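You operate a simulated robot arm through the tools that you are given. There is no shell and no other tool. Be economical: measure what you need, move in short steps, check, and stop when the job is done.

Carry out the task below with a simulated two-armed robot. There is one attempt and no reset: what you move stays moved.

JOB
Take the cap off the tall jar and lay it down on the flat end of the bench. Count the plug gauges on the flat end of the bench, then put as many of the oil filters from the flat end of the bench on the deck behind the grooved roller. Put the tub from the flat end of the bench on the top of the trolley. Put two of the hose ends from the flat end of the bench in the green bucket there. Open the hopper lid. Do these in any order.

The check looks at the end state, three seconds after you hand in, the way a careful person would. Anything else that was tipped, shoved, dropped, spilled or broken makes it a failure. A push-on lid holds only when it is set on centred and level and pressed home; a screw cap is set on level and turned clockwise until tight.

ROBOT AND FRAMES
Two 7-joint arms with two-finger parallel grippers on one trunk, on a base that drives. Base frame: it is fixed to the floor where the robot stands at the start and does not move with it; the origin is under the middle of the robot, x ahead of it, y to its left, z up. Readings come in m, degrees, newtons and seconds.
The left shoulder is at the start at [0.05, 0.177, 1.179], the right one opposite. With the tool pointing down near the work surface each hand reaches from about 0.22 to 0.7 m from the robot's upright axis, wherever it stands, measured 20 degrees to its own side. Places, roughly: bucket (26x25x26 cm) [0.5, 1.3, 1]; deck behind the grooved roller [0.6, -1.3, 0.9]; hopper lid [0.4, -8, 1.6]; hose end (6x6x15 cm) [0.6, 0.7, 1]; oil filter [0.75, -0.25, 1]; plug gauge [0.5, 0.75, 1]; tall jar [0.5, 0, 1]; top of the trolley [0, 1.1, 0.8]; tub (17x13x10 cm) [0.5, 0.4, 1]. Payload 3.43 kg a hand.
The TCP of each hand is the grasp point between the finger pads, 0.034 m short of the fingertips. In the tool frame z runs along the fingers and y along their closing line. The gripper opens to 0.128 m. The fingers are 0.024 m wide and 0.012 m thick; the gripper's body (0.048 by 0.13 m) begins 0.096 m behind the TCP.
Orientation is told as [roll, pitch, yaw] about the base's x, y, z axes, in that order, counted from this pose: with the fingers straight down and closing along the base's y, the tool's x points along the base's -x, its y along +y and its z along -z.

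CONTROLS
- The arms move only by the tool apply_moves. It takes "left_targets", "right_targets" or both (then of equal length, played together; a hand with none holds still); each is a list of rows, each an object (a shift or turn left out is 0, a gripper value left out holds the last) with "translation": the shift along the tool's x, y, z in units of 40 mm (1.0 is 40 mm), a list of three; "rot": the turn, a rotation vector about the tool's x, y, z in units of 8 degrees (1.0 is 8 degrees), a list of three; "hand": the finger opening in m, from 0 to 0.128. In form: [{"translation": [x, y, z], "rot": [wx, wy, wz], "hand": hand}, ...]. A call has 1 to 12 rows; each row shifts and turns the commanded pose from where the row before left it, along the tool's axes as they then stand. A call with a number of a shift or a turn outside -1 to 1 is refused whole. A row lasts 0.2 s, in which the tool goes at most 0.05 m and 8.6 degrees; a call with a longer step from one row to the next is refused whole, and so is a gripper value outside its range. Where a pose cannot be reached the arm comes as near as it can. A force on the tool above 40 N (or 10 N above the force at the start of the call, whichever is more), or a blocked arm, ends the call early, and 0.2 s more pass. Each finger travels about 0.108 m/s and halts on what it meets, pressing with about 33 N; the grip force reading is that of the motor and also rises with nothing between the fingers. The clock runs only during rows and for 0.2 s after the last one: add rows that do not move to give the fingers time. It gives the time, the measured TCP pose, the force on the tool (base axes), the opening and the grip force at its end, in the units of the frame above (readings bear some noise), with the torque about the TCP (base axes, N m) and any sound that the robot's microphone picked up, and new pictures: "views" is both (left out), scene, wrist or none (wrist: the cameras of the hands that moved).
- Cameras (640 x 400 px; columns grow to the right, rows downward): "scene" is now at [0.1535, 0.0284, 1.3426]; the picture's right is [0.33, -0.95, 0.00], its down [-0.53, -0.18, -0.83] and it looks along [0.78, 0.27, -0.56] (base axes); focal length 214 px, centre (320, 200). "left" rides on the left gripper at [0.076, 0.011, -0.16] in its tool frame; the picture's right is [-0.15, 0.99, 0.00], its down [-0.88, -0.13, -0.45] and it looks along [-0.45, -0.07, 0.89] (tool axes); focal length 234 px, centre (320, 200). "right" rides on the right gripper at [0.076, -0.011, -0.16] in its tool frame; the picture's right is [0.15, 0.99, 0.00], its down [-0.88, 0.13, -0.46] and it looks along [-0.45, 0.07, 0.89] (tool axes); focal length 234 px, centre (320, 200). There is no depth. A picture from a camera that has moved, and an enlarged one, comes with that camera's place and axes in the base frame and with its lens.
- raise_lower(by): slides the trunk up (or, below 0, down) by that many m; the arms and the scene camera ride with it, the base frame stays. It gives what a move gives, with no picture.
- roll_base(legs): drives the robot by 1 to 6 legs, each [ahead, turn to the left] in m and degrees, along the robot's own axes; the way and the turn of a leg run together, so that a leg with both is an arc; at most 1.5 m and 180 degrees a leg. The arms and the cameras ride along, it lands a little off, and it stops where it bumps. It gives what a move gives, and a new picture of the scene camera.
- pan_tilt(pan, tilt): turns the head with the scene camera to pan (to the left, within 80 degrees either way) and tilt (down, from -29 to 69), counted from straight ahead of the robot. It gives what a move gives, and a new picture of the scene camera.
- enlarge(camera, box): a new picture of the part [left, top, right, bottom] of that camera's present view, enlarged. No time passes.
- job_done(): hands the job in; it is judged then, once.

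Work in short steps. Places have to be worked out from the pictures, the camera data and where the tool is seen: move nearer, look again, correct. Check each grasp and each placing, and mend what went wrong. You have 186 turns and 260 pictures in all, those below and enlarged ones among them. Open the grippers and draw the arms clear of the work before you hand the job in, unless the task says otherwise; then end with one line.

The tools are called after "Request:" as name(argument=value, ...) on one line, values as JSON. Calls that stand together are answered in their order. apply_moves: Moves the arms, as the interface text tells. Its arguments: {"type":"object","properties":{"left_targets":{"type":"array"},"right_targets":{"type":"array"},"views":{"type":"string","enum":["both","scene","wrist","none"]}},"required":[]} The other tools are called the same way: raise_lower (by) slides the trunk up or down; roll_base (legs) drives the base; pan_tilt (pan, tilt) turns the head that bears the scene camera; enlarge (camera, box) takes an enlarged picture of a part of a camera's view; job_done () hands the job in.

At the start:

```text
time_s: 0.0
left_tcp_pos: [0.3096, 0.3139, 1.25]
left_orientation: [-0.1, 0.1, 0.1]
left_wrist_force: [0.6, 0.0, 0.5]
left_moment: [0.0, 0.01, -0.02]
left_gripper_width: 0.128
left_grip_force: 0.0
right_tcp_pos: [0.3017, -0.0452, 1.2324]
right_orientation: [0.1, 0.0, 0.0]
right_wrist_force: [1.5, -0.4, -0.2]
right_moment: [-0.01, -0.01, -0.01]
right_gripper_width: 0.128
right_grip_force: 0.1
trunk travel left (down, up): [-0.35, 0.051]
robot x, y, heading: [0.001, 0.0014, -0.0]
head pan, tilt: [19.0, 34.4]
```

scene: 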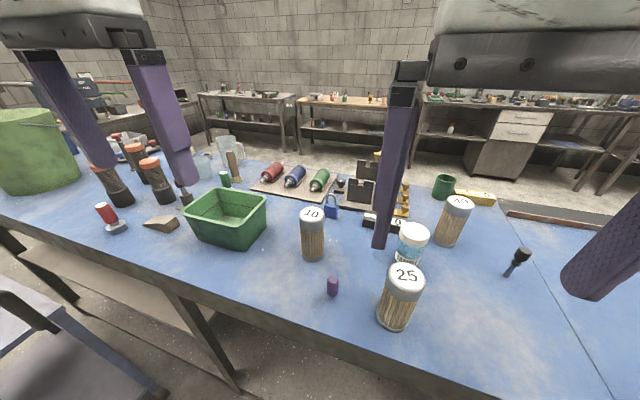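
right: 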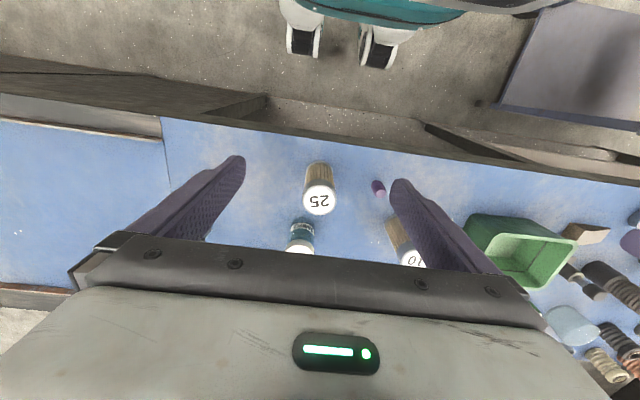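
left: 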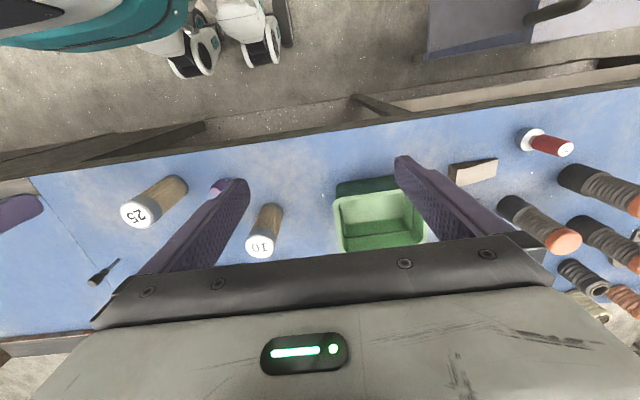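

The bench lies ahead with jars, tub and hose ends. I look around with the head to map the whole scene first.

Request:
pan_tilt(pan=65, tilt=30)

Request:
pan_tilt(pan=-30, tilt=30)

Request:
pan_tilt(pan=-75, tilt=20)

```text
time_s: 1.1
left_tcp_pos: [0.3093, 0.3127, 1.2497]
left_orientation: [0.0, -0.1, 0.1]
left_wrist_force: [0.1, -0.3, 0.8]
left_moment: [0.02, 0.04, 0.02]
left_gripper_width: 0.1279
left_grip_force: 0.1
right_tcp_pos: [0.3007, -0.0458, 1.2325]
right_orientation: [0.1, 0.1, 0.0]
right_wrist_force: [0.1, 0.0, -0.8]
right_moment: [-0.04, 0.03, -0.02]
right_gripper_width: 0.1279
right_grip_force: 0.1
trunk travel left (down, up): [-0.35, 0.051]
robot x, y, heading: [-0.0002, -0.0013, 0.0]
head pan, tilt: [65.0, 30.0]
camera scene: at [0.1082, 0.0815, 1.3495], right [0.91, -0.42, 0.0], down [-0.21, -0.45, -0.87], along [0.37, 0.78, -0.5], focal length 214 px, centre (320, 200)
```

scene: 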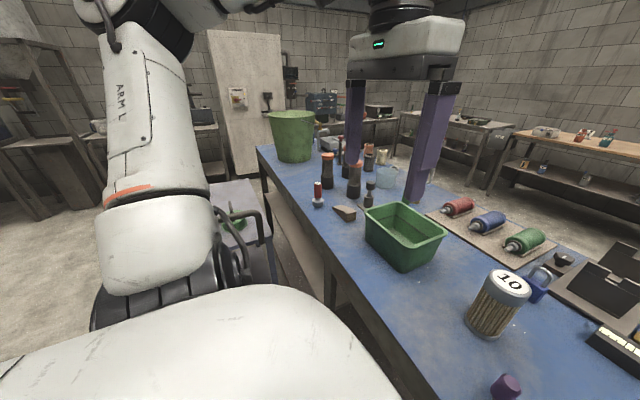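

```text
time_s: 2.9
left_tcp_pos: [0.3105, 0.3131, 1.249]
left_orientation: [-0.1, -0.1, 0.1]
left_wrist_force: [0.0, 0.1, 1.5]
left_moment: [0.02, 0.02, 0.04]
left_gripper_width: 0.1279
left_grip_force: 0.1
right_tcp_pos: [0.3024, -0.0474, 1.2325]
right_orientation: [0.1, 0.0, 0.1]
right_wrist_force: [-0.2, -0.1, -1.2]
right_moment: [-0.01, 0.01, 0.03]
right_gripper_width: 0.1281
right_grip_force: 0.0
trunk travel left (down, up): [-0.35, 0.051]
robot x, y, heading: [0.0014, 0.0012, 0.1]
head pan, tilt: [-30.0, 30.0]
camera scene: at [0.1483, -0.0456, 1.3495], right [-0.5, -0.87, 0.0], down [-0.43, 0.25, -0.87], along [0.75, -0.43, -0.5], focal length 214 px, centre (320, 200)
```

scene: 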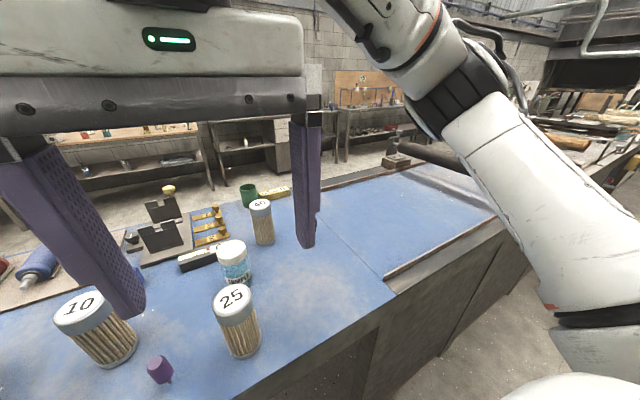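

```text
time_s: 4.0
left_tcp_pos: [0.3094, 0.3133, 1.2492]
left_orientation: [0.0, -0.1, 0.2]
left_wrist_force: [-0.4, 1.0, 0.8]
left_moment: [0.0, 0.01, 0.01]
left_gripper_width: 0.1281
left_grip_force: 0.0
right_tcp_pos: [0.3018, -0.0453, 1.2327]
right_orientation: [0.1, 0.0, -0.1]
right_wrist_force: [0.2, 0.3, 0.3]
right_moment: [-0.04, -0.01, -0.01]
right_gripper_width: 0.128
right_grip_force: 0.0
trunk travel left (down, up): [-0.35, 0.051]
robot x, y, heading: [-0.0044, -0.0032, -0.1]
head pan, tilt: [-75.0, 20.0]
camera scene: at [0.0941, -0.0903, 1.3655], right [-0.97, -0.26, 0.0], down [-0.09, 0.33, -0.94], along [0.24, -0.91, -0.34], focal length 214 px, centre (320, 200)
```

scene: 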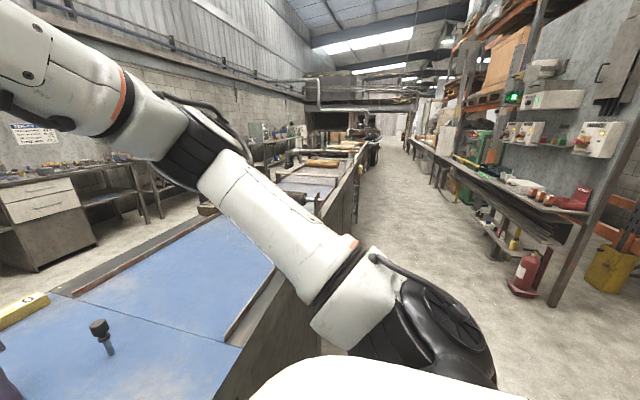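

I need detail on what these items are; I enlarge parts of views.

Request:
pan_tilt(pan=55, tilt=40)

Request:
enlarge(camera="scene", box=[220, 60, 480, 220])

Request:
pan_tilt(pan=0, tilt=40)

Request:
enlarge(camera="scene", box=[200, 80, 520, 280])

```text
time_s: 6.1
left_tcp_pos: [0.3115, 0.312, 1.2493]
left_orientation: [0.0, -0.1, 0.2]
left_wrist_force: [-0.5, 0.0, -0.4]
left_moment: [0.0, 0.0, -0.01]
left_gripper_width: 0.128
left_grip_force: 0.1
right_tcp_pos: [0.3022, -0.0453, 1.2323]
right_orientation: [0.0, -0.1, 0.0]
right_wrist_force: [0.0, 0.5, 0.1]
right_moment: [0.01, 0.03, 0.0]
right_gripper_width: 0.1282
right_grip_force: 0.1
trunk travel left (down, up): [-0.35, 0.051]
robot x, y, heading: [0.003, -0.0003, 0.0]
head pan, tilt: [55.0, 40.0]
camera scene: at [0.1187, 0.0692, 1.3342], right [0.82, -0.57, 0.0], down [-0.37, -0.53, -0.77], along [0.44, 0.63, -0.64], focal length 214 px, centre (320, 200)
```

scene: 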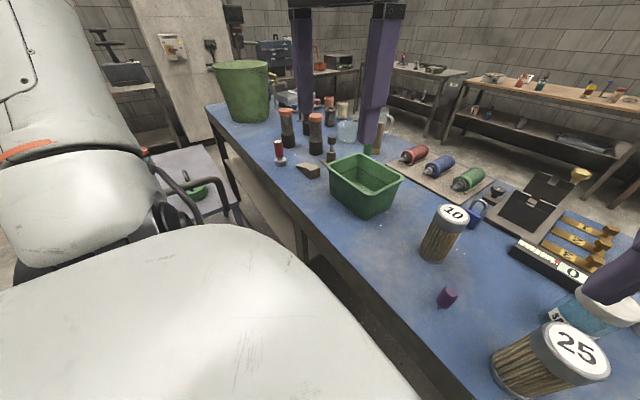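

```text
2.46 times, centred on (350, 140) of scene
camera zoom: at [0.1187, 0.0692, 1.3342], right [0.82, -0.57, 0.0], down [-0.37, -0.53, -0.77], along [0.44, 0.63, -0.64], focal length 528 px, centre (246, 348)
```

zoom: 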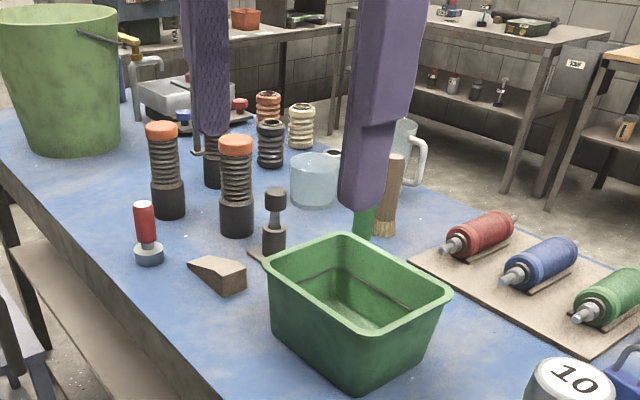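

```text
time_s: 7.3
left_tcp_pos: [0.3097, 0.3139, 1.2492]
left_orientation: [-0.1, -0.1, 0.2]
left_wrist_force: [0.1, 0.4, 0.7]
left_moment: [0.01, -0.01, -0.03]
left_gripper_width: 0.128
left_grip_force: 0.1
right_tcp_pos: [0.3001, -0.046, 1.2333]
right_orientation: [0.2, -0.1, 0.0]
right_wrist_force: [-0.1, -0.4, 0.1]
right_moment: [-0.03, 0.04, 0.01]
right_gripper_width: 0.1279
right_grip_force: 0.1
trunk travel left (down, up): [-0.35, 0.051]
robot x, y, heading: [-0.0034, 0.0003, -0.0]
head pan, tilt: [0.0, 40.0]
camera scene: at [0.1549, -0.0003, 1.3341], right [0.0, -1.0, 0.0], down [-0.64, 0.0, -0.77], along [0.77, 0.0, -0.64], focal length 214 px, centre (320, 200)
```

scene: 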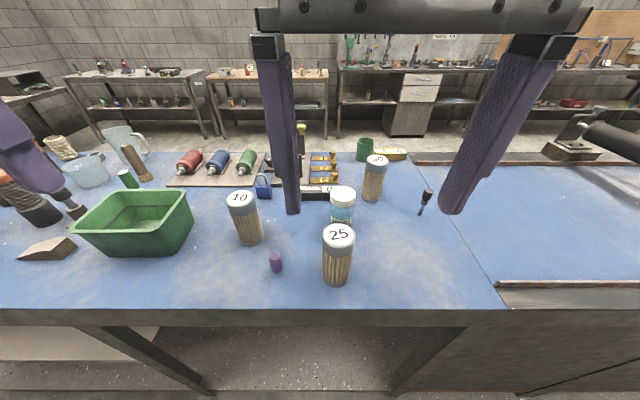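

```text
2.00 times, centred on (360, 180) of scene
camera zoom: at [0.1549, -0.0003, 1.3341], right [0.0, -1.0, 0.0], down [-0.64, 0.0, -0.77], along [0.77, 0.0, -0.64], focal length 429 px, centre (240, 240)
```

zoom: 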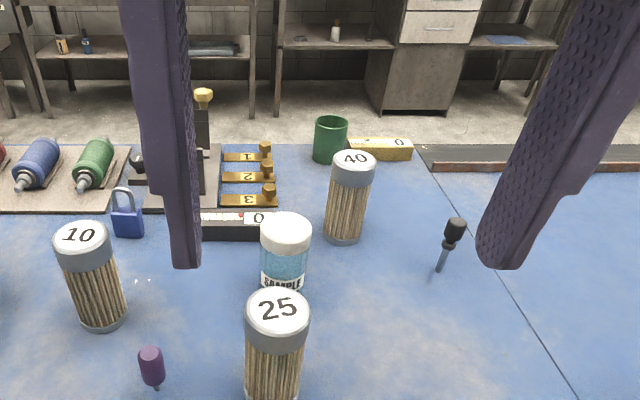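

The filters are "10", "25", "40"; the jar is "SAMPLE". Gauges need closer looks, so I drive left ~0.3 m (turn, drive, turn back) to see the left group.

Request:
roll_base(legs=[[-0.1, 0], [0, 90], [0.3, 0], [0, -60]])

Request:
pan_tilt(pan=10, tilt=35)

```text
time_s: 16.5
left_tcp_pos: [0.0208, 0.7202, 1.2503]
left_orientation: [0.0, -0.2, 29.6]
left_wrist_force: [-0.2, 0.1, -0.3]
left_moment: [-0.03, -0.04, 0.0]
left_gripper_width: 0.128
left_grip_force: 0.1
right_tcp_pos: [0.1906, 0.4038, 1.2332]
right_orientation: [0.2, 0.0, 29.6]
right_wrist_force: [-0.4, -0.1, -0.1]
right_moment: [-0.02, 0.04, 0.02]
right_gripper_width: 0.128
right_grip_force: 0.1
trunk travel left (down, up): [-0.35, 0.051]
robot x, y, heading: [-0.0961, 0.2962, 29.5]
head pan, tilt: [0.0, 40.0]
camera scene: at [0.0396, 0.3724, 1.3341], right [0.49, -0.87, 0.0], down [-0.56, -0.32, -0.77], along [0.67, 0.38, -0.64], focal length 214 px, centre (320, 200)
```

scene: 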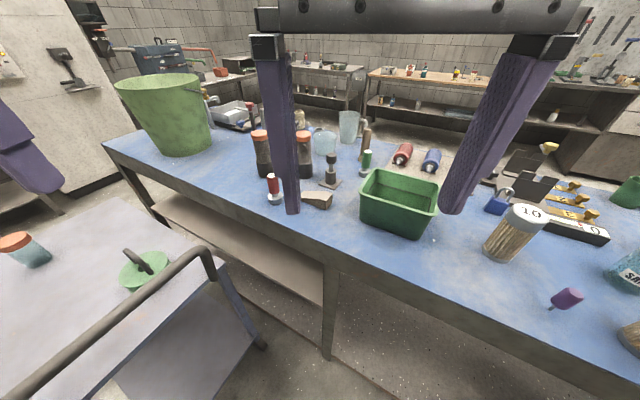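

```text
time_s: 17.2
left_tcp_pos: [0.0198, 0.7225, 1.2489]
left_orientation: [0.0, -0.1, 29.5]
left_wrist_force: [-0.3, 0.6, -0.6]
left_moment: [-0.04, 0.02, -0.01]
left_gripper_width: 0.128
left_grip_force: 0.0
right_tcp_pos: [0.189, 0.4057, 1.2324]
right_orientation: [0.1, 0.1, 29.6]
right_wrist_force: [-1.0, 0.3, 0.2]
right_moment: [0.0, 0.0, 0.04]
right_gripper_width: 0.1279
right_grip_force: 0.0
trunk travel left (down, up): [-0.35, 0.051]
robot x, y, heading: [-0.0986, 0.2946, 29.5]
head pan, tilt: [10.0, 35.0]
camera scene: at [0.0334, 0.3867, 1.3417], right [0.64, -0.77, 0.0], down [-0.44, -0.36, -0.82], along [0.63, 0.52, -0.57], focal length 214 px, centre (320, 200)
```

scene: 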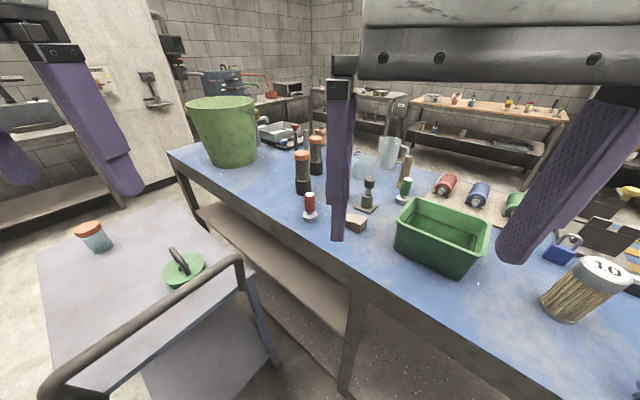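

Zoom to identify gauges with coloured handles.

Request:
enlarge(camera="scene", box=[230, 100, 430, 225])

Request:
pan_tilt(pan=-40, tilt=35)

```text
3.20 times, centred on (330, 162) of scene
camera zoom: at [0.0334, 0.3867, 1.3417], right [0.64, -0.77, 0.0], down [-0.44, -0.36, -0.82], along [0.63, 0.52, -0.57], focal length 686 px, centre (288, 320)
```

zoom: 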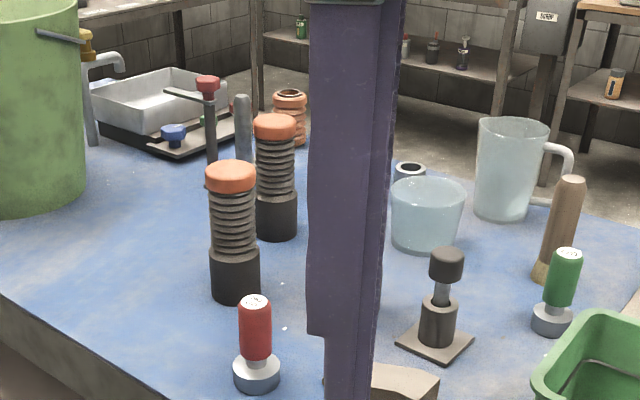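

```text
time_s: 18.4
left_tcp_pos: [0.0207, 0.7214, 1.2503]
left_orientation: [0.0, 0.0, 29.4]
left_wrist_force: [0.1, 0.2, 0.2]
left_moment: [-0.02, -0.01, 0.0]
left_gripper_width: 0.1278
left_grip_force: 0.0
right_tcp_pos: [0.1879, 0.405, 1.2336]
right_orientation: [0.1, -0.1, 29.5]
right_wrist_force: [0.0, 0.3, -0.5]
right_moment: [0.0, -0.02, 0.01]
right_gripper_width: 0.128
right_grip_force: 0.0
trunk travel left (down, up): [-0.35, 0.051]
robot x, y, heading: [-0.0965, 0.2971, 29.6]
head pan, tilt: [-40.0, 35.0]
camera scene: at [0.052, 0.3147, 1.3417], right [-0.18, -0.98, 0.0], down [-0.56, 0.1, -0.82], along [0.81, -0.15, -0.57], focal length 214 px, centre (320, 200)
```

scene: 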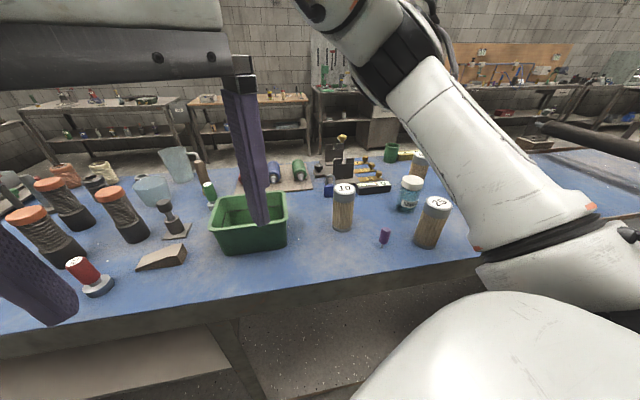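

Request:
enlarge(camera="scene", box=[300, 130, 480, 250])

Request:
enlarge(camera="scene", box=[0, 130, 230, 280])

```text
3.33 times, centred on (390, 190) of scene
camera zoom: at [0.052, 0.3147, 1.3417], right [-0.18, -0.98, 0.0], down [-0.56, 0.1, -0.82], along [0.81, -0.15, -0.57], focal length 715 px, centre (87, 233)
```

zoom: 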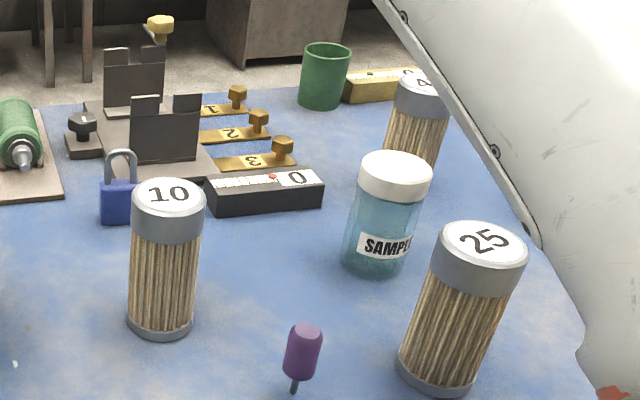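

```text
2.67 times, centred on (115, 205) of scene
camera zoom: at [0.052, 0.3147, 1.3417], right [-0.18, -0.98, 0.0], down [-0.56, 0.1, -0.82], along [0.81, -0.15, -0.57], focal length 572 px, centre (867, 187)
```

zoom: 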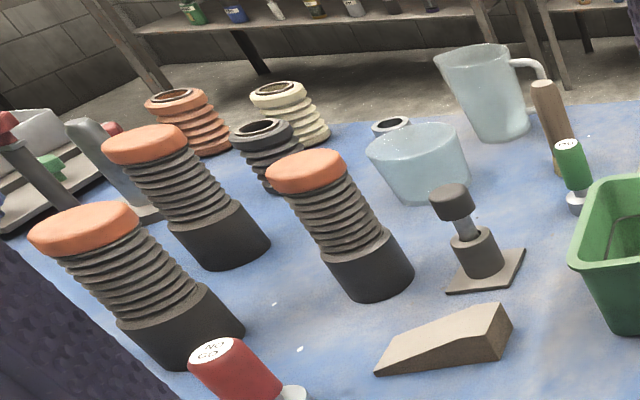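

I count two plug gauges so far (red NO-GO and green), with bench top at z≈0.92. I start with the tub: the right hand goes over its right wall and squares its yaw.

Request:
apply_moves(right_targets=[{"translation": [-0.716, -0.6375, 0]}, {"translation": [-0.716, -0.6375, 0]}, {"translation": [-0.716, -0.6375, 0]}, {"translation": [-0.716, -0.6375, 0]}, {"translation": [-0.716, -0.6375, 0]}, {"translation": [-0.716, -0.6375, 0]}, {"translation": [-0.716, -0.6375, 0]}, {"translation": [-0.716, -0.6375, 0]}, {"rot": [0, 0, 0.92]}, {"rot": [0, 0, 0.92]}, {"rot": [0, 0, 0.92]}, {"rot": [0, 0, 0.92]}], views="both")

```text
time_s: 21.0
left_tcp_pos: [0.0204, 0.7219, 1.2493]
left_orientation: [0.1, -0.2, 29.5]
left_wrist_force: [-0.6, -0.6, -0.4]
left_moment: [0.0, -0.02, -0.01]
left_gripper_width: 0.1279
left_grip_force: 0.1
right_tcp_pos: [0.4895, 0.3402, 1.2325]
right_orientation: [0.1, 0.1, -0.1]
right_wrist_force: [0.1, -0.3, 0.1]
right_moment: [-0.01, 0.0, -0.01]
right_gripper_width: 0.1277
right_grip_force: 0.1
trunk travel left (down, up): [-0.35, 0.051]
robot x, y, heading: [-0.0921, 0.2992, 29.4]
head pan, tilt: [-40.0, 35.0]
camera scene: at [0.052, 0.3147, 1.3417], right [-0.18, -0.98, 0.0], down [-0.56, 0.1, -0.82], along [0.81, -0.15, -0.57], focal length 214 px, centre (320, 200)
camera right: at [0.4139, 0.3286, 1.3924], right [-0.14, 0.99, 0.0], down [0.88, 0.13, 0.46], along [0.45, 0.07, -0.89], focal length 234 px, centre (320, 200)
```

scene: 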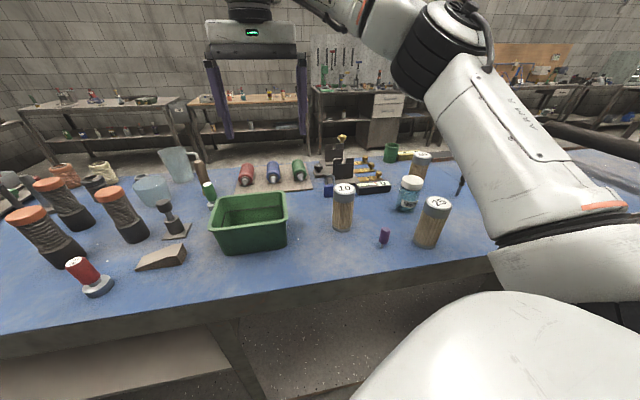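
right: 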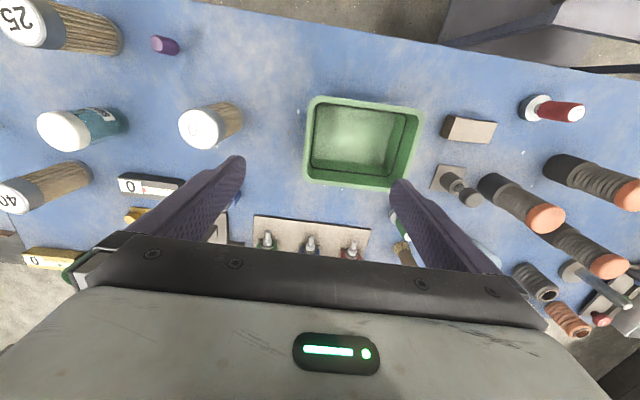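

Tub rim spans x≈0.435–0.565, y≈0.32–0.50. I straddle its right short wall at (0.505, 0.325) and descend.

Request:
apply_moves(right_targets=[{"translation": [-0.39, -0.33, 0], "hand": 0.06}, {"translation": [0, 0, 0.8]}, {"translation": [0, 0, 0.8]}, {"translation": [0, 0, 0.8]}, {"translation": [0, 0, 0.8]}, {}], views="wrist")

```text
time_s: 22.4
left_tcp_pos: [0.021, 0.721, 1.2493]
left_orientation: [0.1, -0.2, 29.6]
left_wrist_force: [0.2, 0.2, -0.3]
left_moment: [0.01, 0.02, 0.02]
left_gripper_width: 0.128
left_grip_force: 0.1
right_tcp_pos: [0.5039, 0.3257, 1.1041]
right_orientation: [0.1, 0.0, 0.0]
right_wrist_force: [-1.1, -0.2, 0.1]
right_moment: [-0.02, 0.01, -0.03]
right_gripper_width: 0.06
right_grip_force: 0.1
trunk travel left (down, up): [-0.35, 0.051]
robot x, y, heading: [-0.0936, 0.2969, 29.6]
head pan, tilt: [-40.0, 35.0]
camera right: at [0.4287, 0.3149, 1.2639], right [-0.15, 0.99, 0.0], down [0.88, 0.13, 0.46], along [0.45, 0.07, -0.89], focal length 234 px, centre (320, 200)
```

right: 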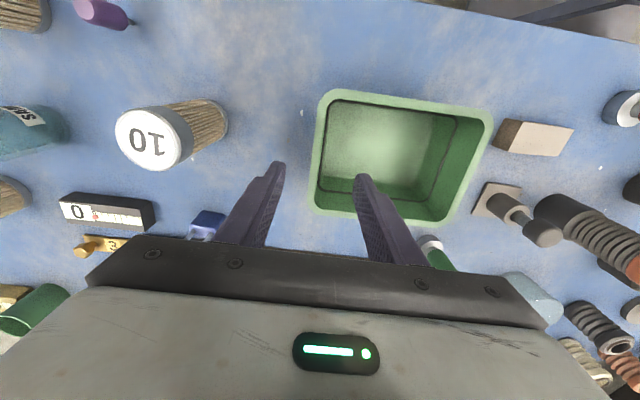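

Fingers straddle the wall; I go down the remaining ~10 cm and close.

Request:
apply_moves(right_targets=[{"translation": [0, 0, 0.8]}, {"translation": [0, 0, 0.8]}, {"translation": [0, 0, 0.8]}, {}], views="wrist")

Request:
apply_moves(right_targets=[{"hand": 0.0}, {}, {}, {}, {}], views="wrist")

```text
time_s: 23.4
left_tcp_pos: [0.0212, 0.7208, 1.25]
left_orientation: [0.0, -0.1, 29.5]
left_wrist_force: [-0.3, -0.1, -0.1]
left_moment: [0.01, 0.01, 0.01]
left_gripper_width: 0.1277
left_grip_force: 0.1
right_tcp_pos: [0.5034, 0.3292, 1.0077]
right_orientation: [0.0, 0.0, 0.1]
right_wrist_force: [0.8, -1.1, -0.4]
right_moment: [0.02, -0.02, -0.03]
right_gripper_width: 0.0602
right_grip_force: 0.0
trunk travel left (down, up): [-0.35, 0.051]
robot x, y, heading: [-0.0967, 0.2957, 29.5]
head pan, tilt: [-40.0, 35.0]
camera right: at [0.4289, 0.3167, 1.1664], right [-0.15, 0.99, 0.0], down [0.88, 0.13, 0.46], along [0.45, 0.07, -0.89], focal length 234 px, centre (320, 200)
```

right: 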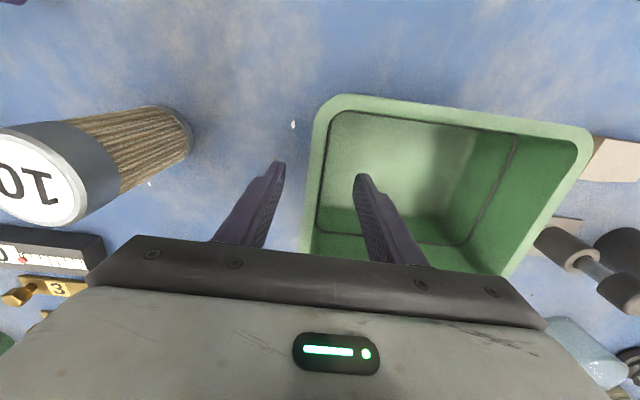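

```text
time_s: 24.6
left_tcp_pos: [0.0197, 0.7215, 1.2494]
left_orientation: [-0.2, -0.2, 29.5]
left_wrist_force: [0.2, -0.1, -0.9]
left_moment: [0.0, -0.01, -0.01]
left_gripper_width: 0.1277
left_grip_force: 0.2
right_tcp_pos: [0.5034, 0.329, 1.0072]
right_orientation: [0.1, 0.0, 0.2]
right_wrist_force: [-0.9, 1.3, 8.2]
right_moment: [1.54, 0.23, 0.28]
right_gripper_width: 0.0053
right_grip_force: 32.7
trunk travel left (down, up): [-0.35, 0.051]
robot x, y, heading: [-0.0953, 0.2981, 29.5]
head pan, tilt: [-40.0, 35.0]
camera right: at [0.4283, 0.3167, 1.1675], right [-0.15, 0.99, 0.0], down [0.88, 0.13, 0.46], along [0.45, 0.07, -0.89], focal length 234 px, centre (320, 200)
```

right: 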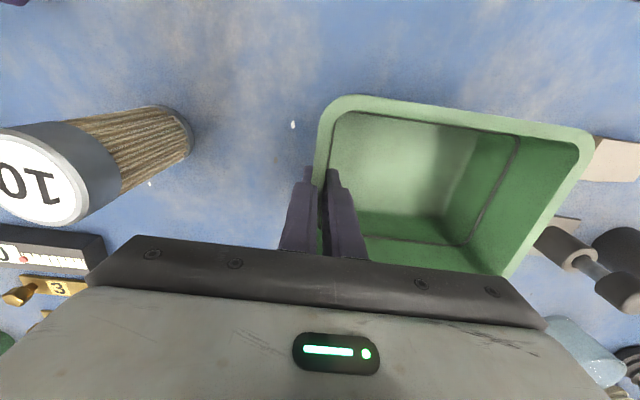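

Wall gripped. I lift slowly.

Request:
apply_moves(right_targets=[{"translation": [0, 0, -0.4]}, {"translation": [0, 0, -0.6]}, {"translation": [0, 0, -0.8]}, {"translation": [0, 0, -0.9]}, {"translation": [0, 0, -0.9]}, {"translation": [0, 0, -0.9]}, {"translation": [0, 0, -0.9]}, {}], views="both")

```text
time_s: 26.4
left_tcp_pos: [0.0216, 0.7221, 1.249]
left_orientation: [0.0, -0.2, 29.5]
left_wrist_force: [-0.1, 0.2, 0.6]
left_moment: [0.02, 0.04, -0.01]
left_gripper_width: 0.1282
left_grip_force: 0.0
right_tcp_pos: [0.5043, 0.3284, 1.2257]
right_orientation: [0.1, 0.1, 0.0]
right_wrist_force: [-0.2, -0.2, -0.8]
right_moment: [0.01, 0.01, -0.03]
right_gripper_width: 0.0002
right_grip_force: 33.0
trunk travel left (down, up): [-0.35, 0.051]
robot x, y, heading: [-0.0963, 0.2967, 29.5]
head pan, tilt: [-40.0, 35.0]
camera scene: at [0.0524, 0.3144, 1.3416], right [-0.18, -0.98, 0.0], down [-0.56, 0.11, -0.82], along [0.81, -0.15, -0.57], focal length 214 px, centre (320, 200)
camera right: at [0.4289, 0.3161, 1.3846], right [-0.15, 0.99, 0.0], down [0.88, 0.13, 0.46], along [0.45, 0.07, -0.89], focal length 234 px, centre (320, 200)
```

scene: 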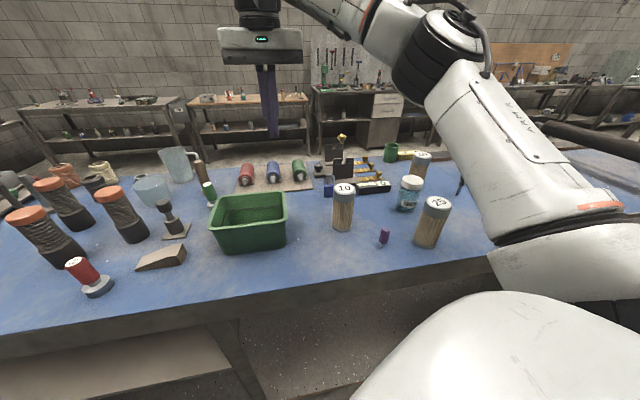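
right: 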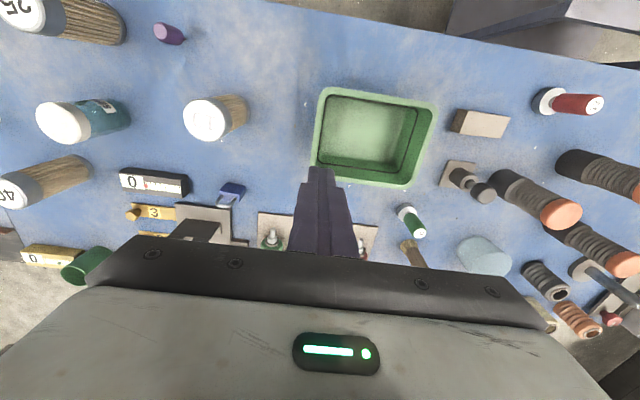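

The grip slipped off the rim. I zoom into the tub to see its wall shape.

Request:
enlarge(camera="right", box=[290, 70, 450, 200])

Request:
enlarge(camera="scene", box=[190, 170, 310, 270])

```text
3.08 times, centred on (370, 135) of right
camera zoom: at [0.4289, 0.3161, 1.3846], right [-0.15, 0.99, 0.0], down [0.88, 0.13, 0.46], along [0.45, 0.07, -0.89], focal length 720 px, centre (166, 400)
```

zoom: 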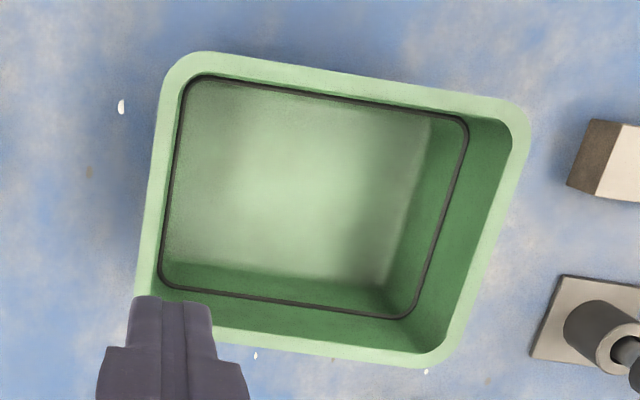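

```text
4.00 times, centred on (250, 220) of scene
camera zoom: at [0.0524, 0.3144, 1.3416], right [-0.18, -0.98, 0.0], down [-0.56, 0.11, -0.82], along [0.81, -0.15, -0.57], focal length 858 px, centre (600, 120)
```

zoom: 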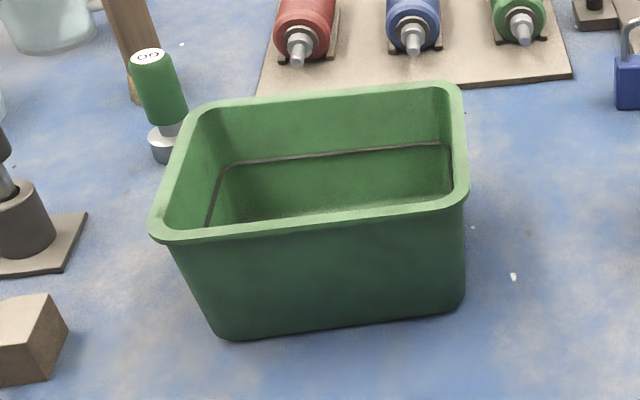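

The tub tapers (~7.5°) with a lip, so vertical pads slipped. I tilt the right tool to match the wall and go deeper.

Request:
apply_moves(right_targets=[{"rot": [-0.94, 0, 0], "hand": 0.06}, {"translation": [0, -0.112, 0.853]}, {"translation": [0, -0.112, 0.853]}, {"translation": [0, -0.112, 0.853]}, {"translation": [0, -0.112, 0.853]}, {"translation": [0, -0.112, 0.853]}, {"translation": [0, -0.112, 0.853]}, {}], views="wrist")

Request:
apply_moves(right_targets=[{"translation": [0, -0.12, 0.85]}, {"hand": 0.02}, {}, {"hand": 0}, {}, {}, {}], views="wrist")

```text
time_s: 28.2
left_tcp_pos: [0.0204, 0.7217, 1.2502]
left_orientation: [0.1, 0.0, 29.5]
left_wrist_force: [-0.1, -0.1, 0.2]
left_moment: [0.02, -0.01, -0.01]
left_gripper_width: 0.1281
left_grip_force: 0.1
right_tcp_pos: [0.5061, 0.3274, 1.0193]
right_orientation: [7.6, 0.0, 0.0]
right_wrist_force: [-0.3, 0.4, -1.0]
right_moment: [-0.01, -0.01, -0.01]
right_gripper_width: 0.0601
right_grip_force: 0.2
trunk travel left (down, up): [-0.35, 0.051]
robot x, y, heading: [-0.096, 0.2971, 29.7]
head pan, tilt: [-40.0, 35.0]
camera right: at [0.4298, 0.294, 1.1753], right [-0.15, 0.98, 0.13], down [0.88, 0.07, 0.47], along [0.45, 0.18, -0.87], focal length 234 px, centre (320, 200)
```

right: 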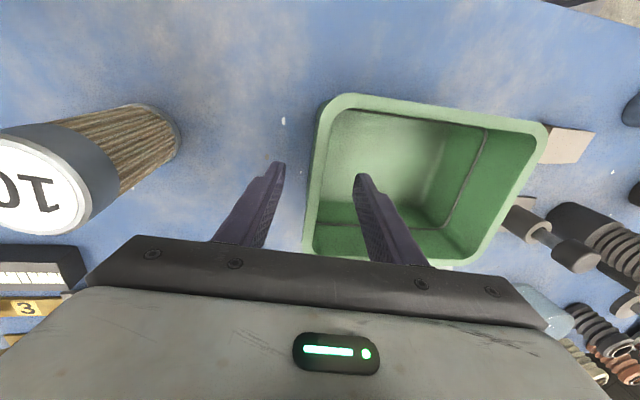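

```text
time_s: 29.8
left_tcp_pos: [0.0208, 0.7211, 1.2483]
left_orientation: [-0.1, -0.1, 29.4]
left_wrist_force: [-0.7, 0.0, 0.5]
left_moment: [0.01, 0.01, 0.03]
left_gripper_width: 0.1281
left_grip_force: 0.0
right_tcp_pos: [0.5054, 0.3267, 0.9843]
right_orientation: [7.6, 0.0, 0.0]
right_wrist_force: [-0.5, -0.2, 0.7]
right_moment: [-0.11, 0.01, 0.01]
right_gripper_width: 0.0036
right_grip_force: 32.7
trunk travel left (down, up): [-0.35, 0.051]
robot x, y, heading: [-0.0919, 0.2968, 29.5]
head pan, tilt: [-40.0, 35.0]
camera right: at [0.4297, 0.2945, 1.1421], right [-0.15, 0.98, 0.13], down [0.88, 0.07, 0.47], along [0.45, 0.18, -0.87], focal length 234 px, centre (320, 200)
```

right: 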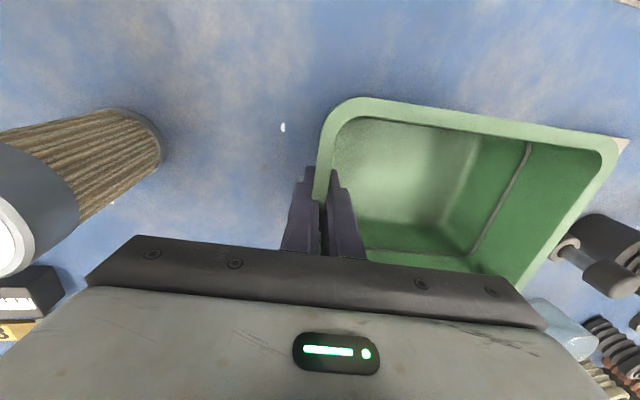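

Clean grip with little moment. Lift 1.5 cm to weigh it.

Request:
apply_moves(right_targets=[{"translation": [0, 0.026, -0.19]}, {"translation": [0, 0.026, -0.19]}, {}], views="wrist")

```text
time_s: 30.6
left_tcp_pos: [0.0207, 0.7221, 1.2487]
left_orientation: [0.1, -0.2, 29.6]
left_wrist_force: [0.7, -0.2, 0.4]
left_moment: [-0.01, 0.02, -0.03]
left_gripper_width: 0.1281
left_grip_force: 0.1
right_tcp_pos: [0.5041, 0.3267, 1.0003]
right_orientation: [7.5, 0.0, 0.0]
right_wrist_force: [0.2, -0.6, -0.8]
right_moment: [-0.09, -0.04, 0.03]
right_gripper_width: 0.0035
right_grip_force: 33.4
trunk travel left (down, up): [-0.35, 0.051]
robot x, y, heading: [-0.0942, 0.2967, 29.5]
head pan, tilt: [-40.0, 35.0]
camera right: at [0.4282, 0.2939, 1.1566], right [-0.15, 0.98, 0.13], down [0.88, 0.07, 0.47], along [0.45, 0.18, -0.87], focal length 234 px, centre (320, 200)
```

right: 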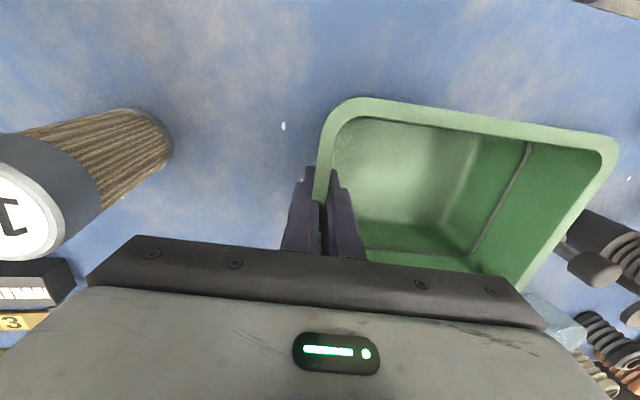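

It is light and held level. I lift it, align the hand with the robot's heading and draw it in for driving.

Request:
apply_moves(right_targets=[{"translation": [0, 0.13, -0.98]}, {"translation": [0, 0.13, -0.98]}, {"translation": [0, 0.13, -0.98]}, {"translation": [0, 0.13, -0.98]}, {"translation": [0, 0.13, -0.98]}, {"rot": [0, 0.12, -0.914]}, {"rot": [0, 0.12, -0.914]}, {"rot": [0, 0.12, -0.914]}, {"rot": [0, 0.12, -0.914]}, {"translation": [0.9, 0, 0]}, {"translation": [0.9, 0, 0]}, {"translation": [0.9, 0, 0]}], views="scene")

```text
time_s: 33.2
left_tcp_pos: [0.0197, 0.7214, 1.2499]
left_orientation: [0.0, 0.0, 29.4]
left_wrist_force: [0.0, 1.0, 1.1]
left_moment: [0.04, 0.01, 0.02]
left_gripper_width: 0.128
left_grip_force: 0.1
right_tcp_pos: [0.4092, 0.2694, 1.198]
right_orientation: [7.6, -0.1, 29.6]
right_wrist_force: [0.0, 0.7, -0.3]
right_moment: [-0.09, -0.04, 0.02]
right_gripper_width: 0.0034
right_grip_force: 32.7
trunk travel left (down, up): [-0.35, 0.051]
robot x, y, heading: [-0.0976, 0.2954, 29.5]
head pan, tilt: [-40.0, 35.0]
camera scene: at [0.0515, 0.314, 1.3418], right [-0.18, -0.98, 0.0], down [-0.56, 0.11, -0.82], along [0.81, -0.15, -0.57], focal length 214 px, centre (320, 200)
```

scene: 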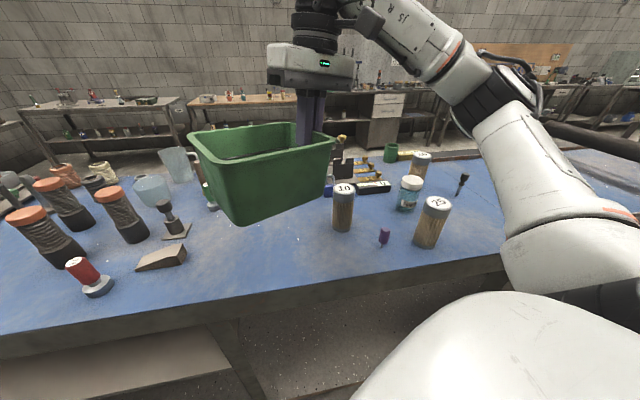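

Now back away from the bench, drive left behind the trolley, and face it.

Request:
roll_base(legs=[[-0.6, 0], [0, 60.5], [1.2, 0], [0, -90]])

Request:
pan_tilt(pan=0, tilt=45)

```text
time_s: 48.8
left_tcp_pos: [-0.339, 1.544, 1.2498]
left_orientation: [0.1, -0.1, 2.0]
left_wrist_force: [-0.7, -0.2, 0.6]
left_moment: [-0.01, 0.01, 0.0]
left_gripper_width: 0.1283
left_grip_force: 0.0
right_tcp_pos: [-0.2024, 0.9655, 1.1971]
right_orientation: [7.6, 0.0, 2.0]
right_wrist_force: [0.2, -0.2, -0.6]
right_moment: [-0.06, 0.0, 0.02]
right_gripper_width: 0.0035
right_grip_force: 32.9
trunk travel left (down, up): [-0.35, 0.051]
robot x, y, heading: [-0.6407, 1.2259, 1.8]
head pan, tilt: [-40.0, 35.0]
camera scene: at [-0.4987, 1.1695, 1.3417], right [-0.62, -0.79, 0.0], down [-0.45, 0.35, -0.82], along [0.65, -0.5, -0.57], focal length 214 px, centre (320, 200)
```

scene: 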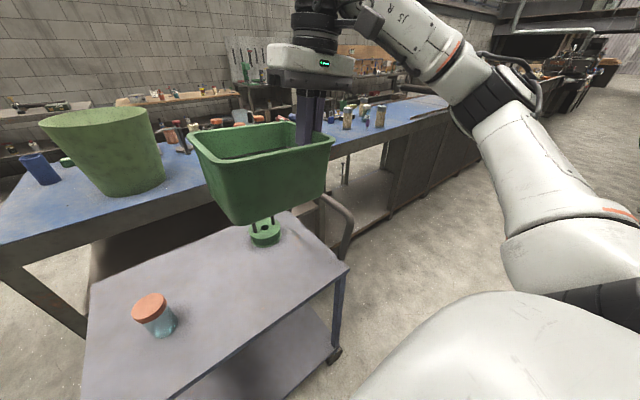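

```text
time_s: 49.9
left_tcp_pos: [-0.3382, 1.5451, 1.2496]
left_orientation: [0.0, -0.1, 2.0]
left_wrist_force: [-0.2, -0.1, 1.0]
left_moment: [0.02, 0.01, -0.01]
left_gripper_width: 0.1277
left_grip_force: 0.1
right_tcp_pos: [-0.2018, 0.9654, 1.1968]
right_orientation: [7.7, 0.0, 2.0]
right_wrist_force: [-0.6, -1.0, -1.1]
right_moment: [-0.1, -0.01, 0.0]
right_gripper_width: 0.0035
right_grip_force: 32.8
trunk travel left (down, up): [-0.35, 0.051]
robot x, y, heading: [-0.6386, 1.2222, 1.8]
head pan, tilt: [0.0, 45.0]
camera scene: at [-0.4868, 1.2266, 1.3269], right [0.03, -1.0, 0.0], down [-0.71, -0.02, -0.71], along [0.71, 0.02, -0.71], focal length 214 px, centre (320, 200)
```

scene: 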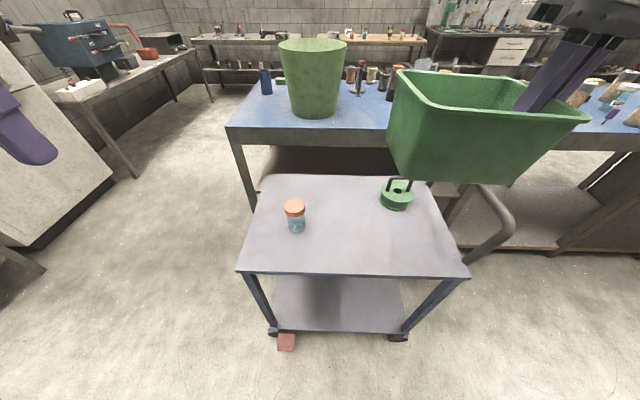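

Trolley top is free between the lid (0.04,0.98) and small jar (−0.09,1.31). I place the tub centred at about (−0.11,1.10): first over, then down.

Request:
apply_moves(right_targets=[{"translation": [-0.783, 0.42, 0.055]}, {"translation": [-0.783, 0.42, 0.055]}, {"translation": [-0.783, 0.42, 0.055]}, {"translation": [0, -0.109, 0.826]}, {"translation": [0, -0.109, 0.826]}, {"translation": [0, -0.109, 0.826]}, {"translation": [0, -0.109, 0.826]}, {"translation": [0, -0.109, 0.826]}, {"translation": [0, -0.109, 0.826]}, {}], views="both")

```text
time_s: 52.1
left_tcp_pos: [-0.339, 1.5454, 1.2501]
left_orientation: [-0.1, -0.1, 2.0]
left_wrist_force: [-0.9, 0.0, 0.6]
left_moment: [0.02, -0.02, 0.01]
left_gripper_width: 0.128
left_grip_force: 0.1
right_tcp_pos: [-0.109, 1.0203, 0.9965]
right_orientation: [7.6, 0.1, 2.0]
right_wrist_force: [0.0, 0.3, -1.1]
right_moment: [-0.13, 0.0, -0.03]
right_gripper_width: 0.0034
right_grip_force: 32.9
trunk travel left (down, up): [-0.35, 0.051]
robot x, y, heading: [-0.6389, 1.2226, 2.1]
head pan, tilt: [0.0, 45.0]
camera scene: at [-0.487, 1.2268, 1.3269], right [0.03, -1.0, 0.0], down [-0.71, -0.02, -0.71], along [0.71, 0.02, -0.71], focal length 214 px, centre (320, 200)
camera right: at [-0.1834, 0.985, 1.1538], right [-0.18, 0.97, 0.13], down [0.88, 0.1, 0.47], along [0.44, 0.2, -0.87], focal length 234 px, centre (320, 200)
```

scene: 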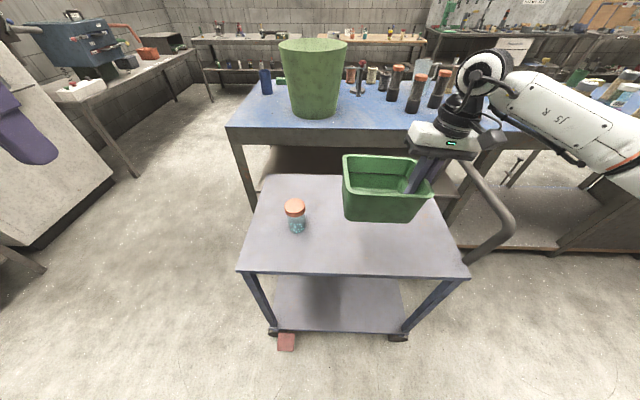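
right: 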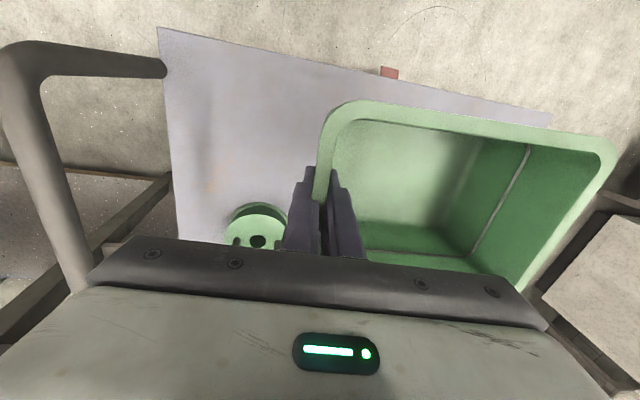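

Clear of the lid and jar. I descend until the tub touches.

Request:
apply_moves(right_targets=[{"translation": [0, -0.109, 0.826]}, {"translation": [0, -0.109, 0.826]}, {"translation": [0, -0.109, 0.826]}, {"translation": [0, -0.052, 0.397]}, {"translation": [0, -0.026, 0.198]}, {}], views="scene")

```text
time_s: 53.5
left_tcp_pos: [-0.3388, 1.5445, 1.2481]
left_orientation: [-0.1, -0.1, 2.0]
left_wrist_force: [-0.2, 0.6, 0.6]
left_moment: [-0.02, -0.01, 0.01]
left_gripper_width: 0.1278
left_grip_force: 0.1
right_tcp_pos: [-0.1071, 1.0207, 0.872]
right_orientation: [7.5, 0.0, 2.0]
right_wrist_force: [-0.6, 0.4, -0.4]
right_moment: [-0.09, 0.06, -0.07]
right_gripper_width: 0.0033
right_grip_force: 33.1
trunk travel left (down, up): [-0.35, 0.051]
robot x, y, heading: [-0.6395, 1.2248, 2.0]
head pan, tilt: [0.0, 45.0]
camera scene: at [-0.4868, 1.2267, 1.3269], right [0.03, -1.0, 0.0], down [-0.71, -0.02, -0.71], along [0.71, 0.02, -0.71], focal length 214 px, centre (320, 200)
```

scene: 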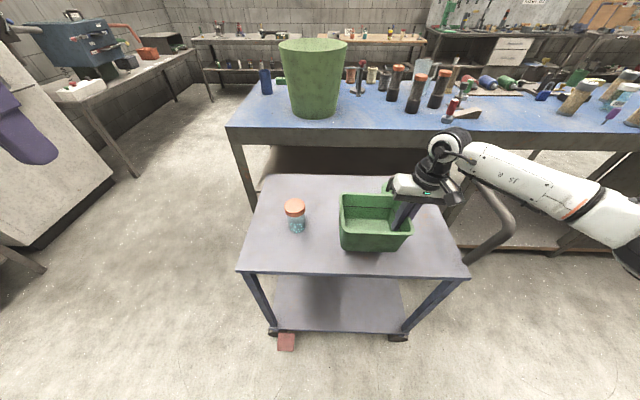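

Request:
apply_moves(right_targets=[{"translation": [0, -0.013, 0.099]}, {"translation": [0, -0.013, 0.099]}, {}], views="none")

Request:
apply_moves(right_targets=[{"translation": [0, -0.013, 0.099]}, {"translation": [0, -0.013, 0.099]}, {}], views="scene")

```text
time_s: 54.3
left_tcp_pos: [-0.3386, 1.5445, 1.2495]
left_orientation: [0.0, -0.1, 2.0]
left_wrist_force: [0.8, -1.2, 0.3]
left_moment: [-0.01, 0.02, -0.01]
left_gripper_width: 0.1282
left_grip_force: 0.2
right_tcp_pos: [-0.1094, 1.0191, 0.8649]
right_orientation: [7.5, 0.1, 2.0]
right_wrist_force: [-0.1, -0.3, -1.7]
right_moment: [-0.1, 0.0, -0.01]
right_gripper_width: 0.0035
right_grip_force: 32.9
trunk travel left (down, up): [-0.35, 0.051]
robot x, y, heading: [-0.6369, 1.2215, 1.9]
head pan, tilt: [0.0, 45.0]
```

```text
time_s: 55.1
left_tcp_pos: [-0.3386, 1.5451, 1.2487]
left_orientation: [-0.1, -0.2, 2.0]
left_wrist_force: [0.6, 0.7, 0.2]
left_moment: [-0.02, 0.01, 0.02]
left_gripper_width: 0.1282
left_grip_force: 0.1
right_tcp_pos: [-0.1103, 1.0192, 0.8581]
right_orientation: [7.7, -0.1, 2.1]
right_wrist_force: [-0.8, -0.1, -0.7]
right_moment: [-0.07, 0.01, -0.02]
right_gripper_width: 0.0036
right_grip_force: 32.9
trunk travel left (down, up): [-0.35, 0.051]
robot x, y, heading: [-0.6393, 1.2239, 2.0]
head pan, tilt: [0.0, 45.0]
camera scene: at [-0.4868, 1.2267, 1.3269], right [0.03, -1.0, 0.0], down [-0.71, -0.02, -0.71], along [0.71, 0.02, -0.71], focal length 214 px, centre (320, 200)
```

scene: 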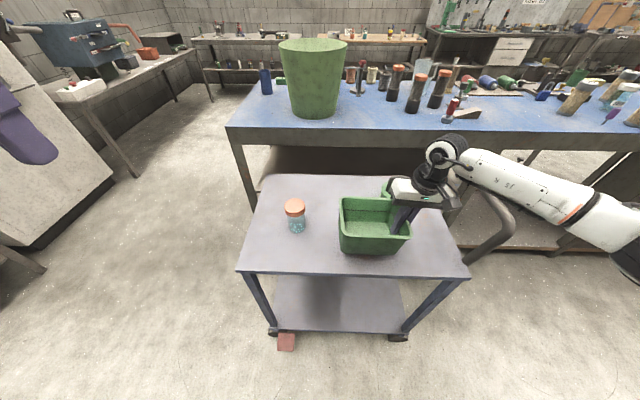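

Not yet touching; continue in small steps.

Request:
apply_moves(right_targets=[{"translation": [0, -0.01, 0.075]}, {"translation": [0, -0.01, 0.075]}, {}], views="none")

Request:
apply_moves(right_targets=[{"translation": [0, -0.01, 0.075]}, {"translation": [0, -0.01, 0.075]}, {}], views="wrist")

```text
time_s: 55.9
left_tcp_pos: [-0.3375, 1.5455, 1.2506]
left_orientation: [-0.2, -0.1, 2.0]
left_wrist_force: [-0.6, 0.5, 0.5]
left_moment: [-0.03, 0.0, 0.03]
left_gripper_width: 0.1281
left_grip_force: 0.0
right_tcp_pos: [-0.1094, 1.0214, 0.8518]
right_orientation: [7.7, 0.0, 2.1]
right_wrist_force: [1.2, -0.6, -0.8]
right_moment: [-0.07, -0.01, -0.03]
right_gripper_width: 0.0035
right_grip_force: 33.2
trunk travel left (down, up): [-0.35, 0.051]
robot x, y, heading: [-0.6391, 1.2209, 2.0]
head pan, tilt: [0.0, 45.0]
```

```text
time_s: 56.7
left_tcp_pos: [-0.3384, 1.5445, 1.2501]
left_orientation: [-0.1, -0.1, 1.9]
left_wrist_force: [-0.2, -0.2, -0.4]
left_moment: [0.03, -0.01, 0.02]
left_gripper_width: 0.1283
left_grip_force: 0.0
right_tcp_pos: [-0.1103, 1.0206, 0.8455]
right_orientation: [7.5, 0.0, 2.1]
right_wrist_force: [-0.6, 0.3, -1.2]
right_moment: [-0.08, 0.02, 0.03]
right_gripper_width: 0.0037
right_grip_force: 32.9
trunk travel left (down, up): [-0.35, 0.051]
robot x, y, heading: [-0.6406, 1.2219, 1.9]
head pan, tilt: [0.0, 45.0]
camera right: at [-0.1836, 0.9861, 1.0022], right [-0.18, 0.97, 0.13], down [0.88, 0.1, 0.47], along [0.44, 0.2, -0.87], focal length 234 px, centre (320, 200)
```

right: 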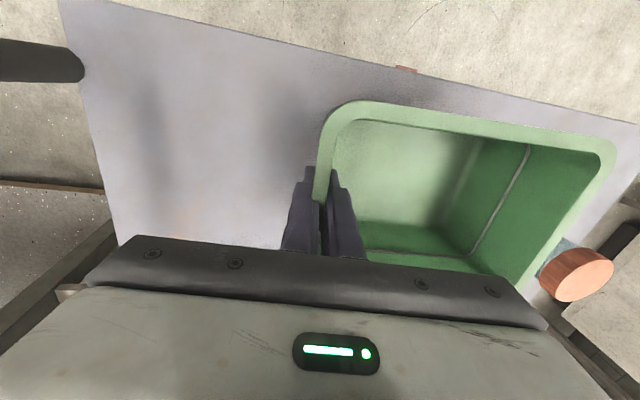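

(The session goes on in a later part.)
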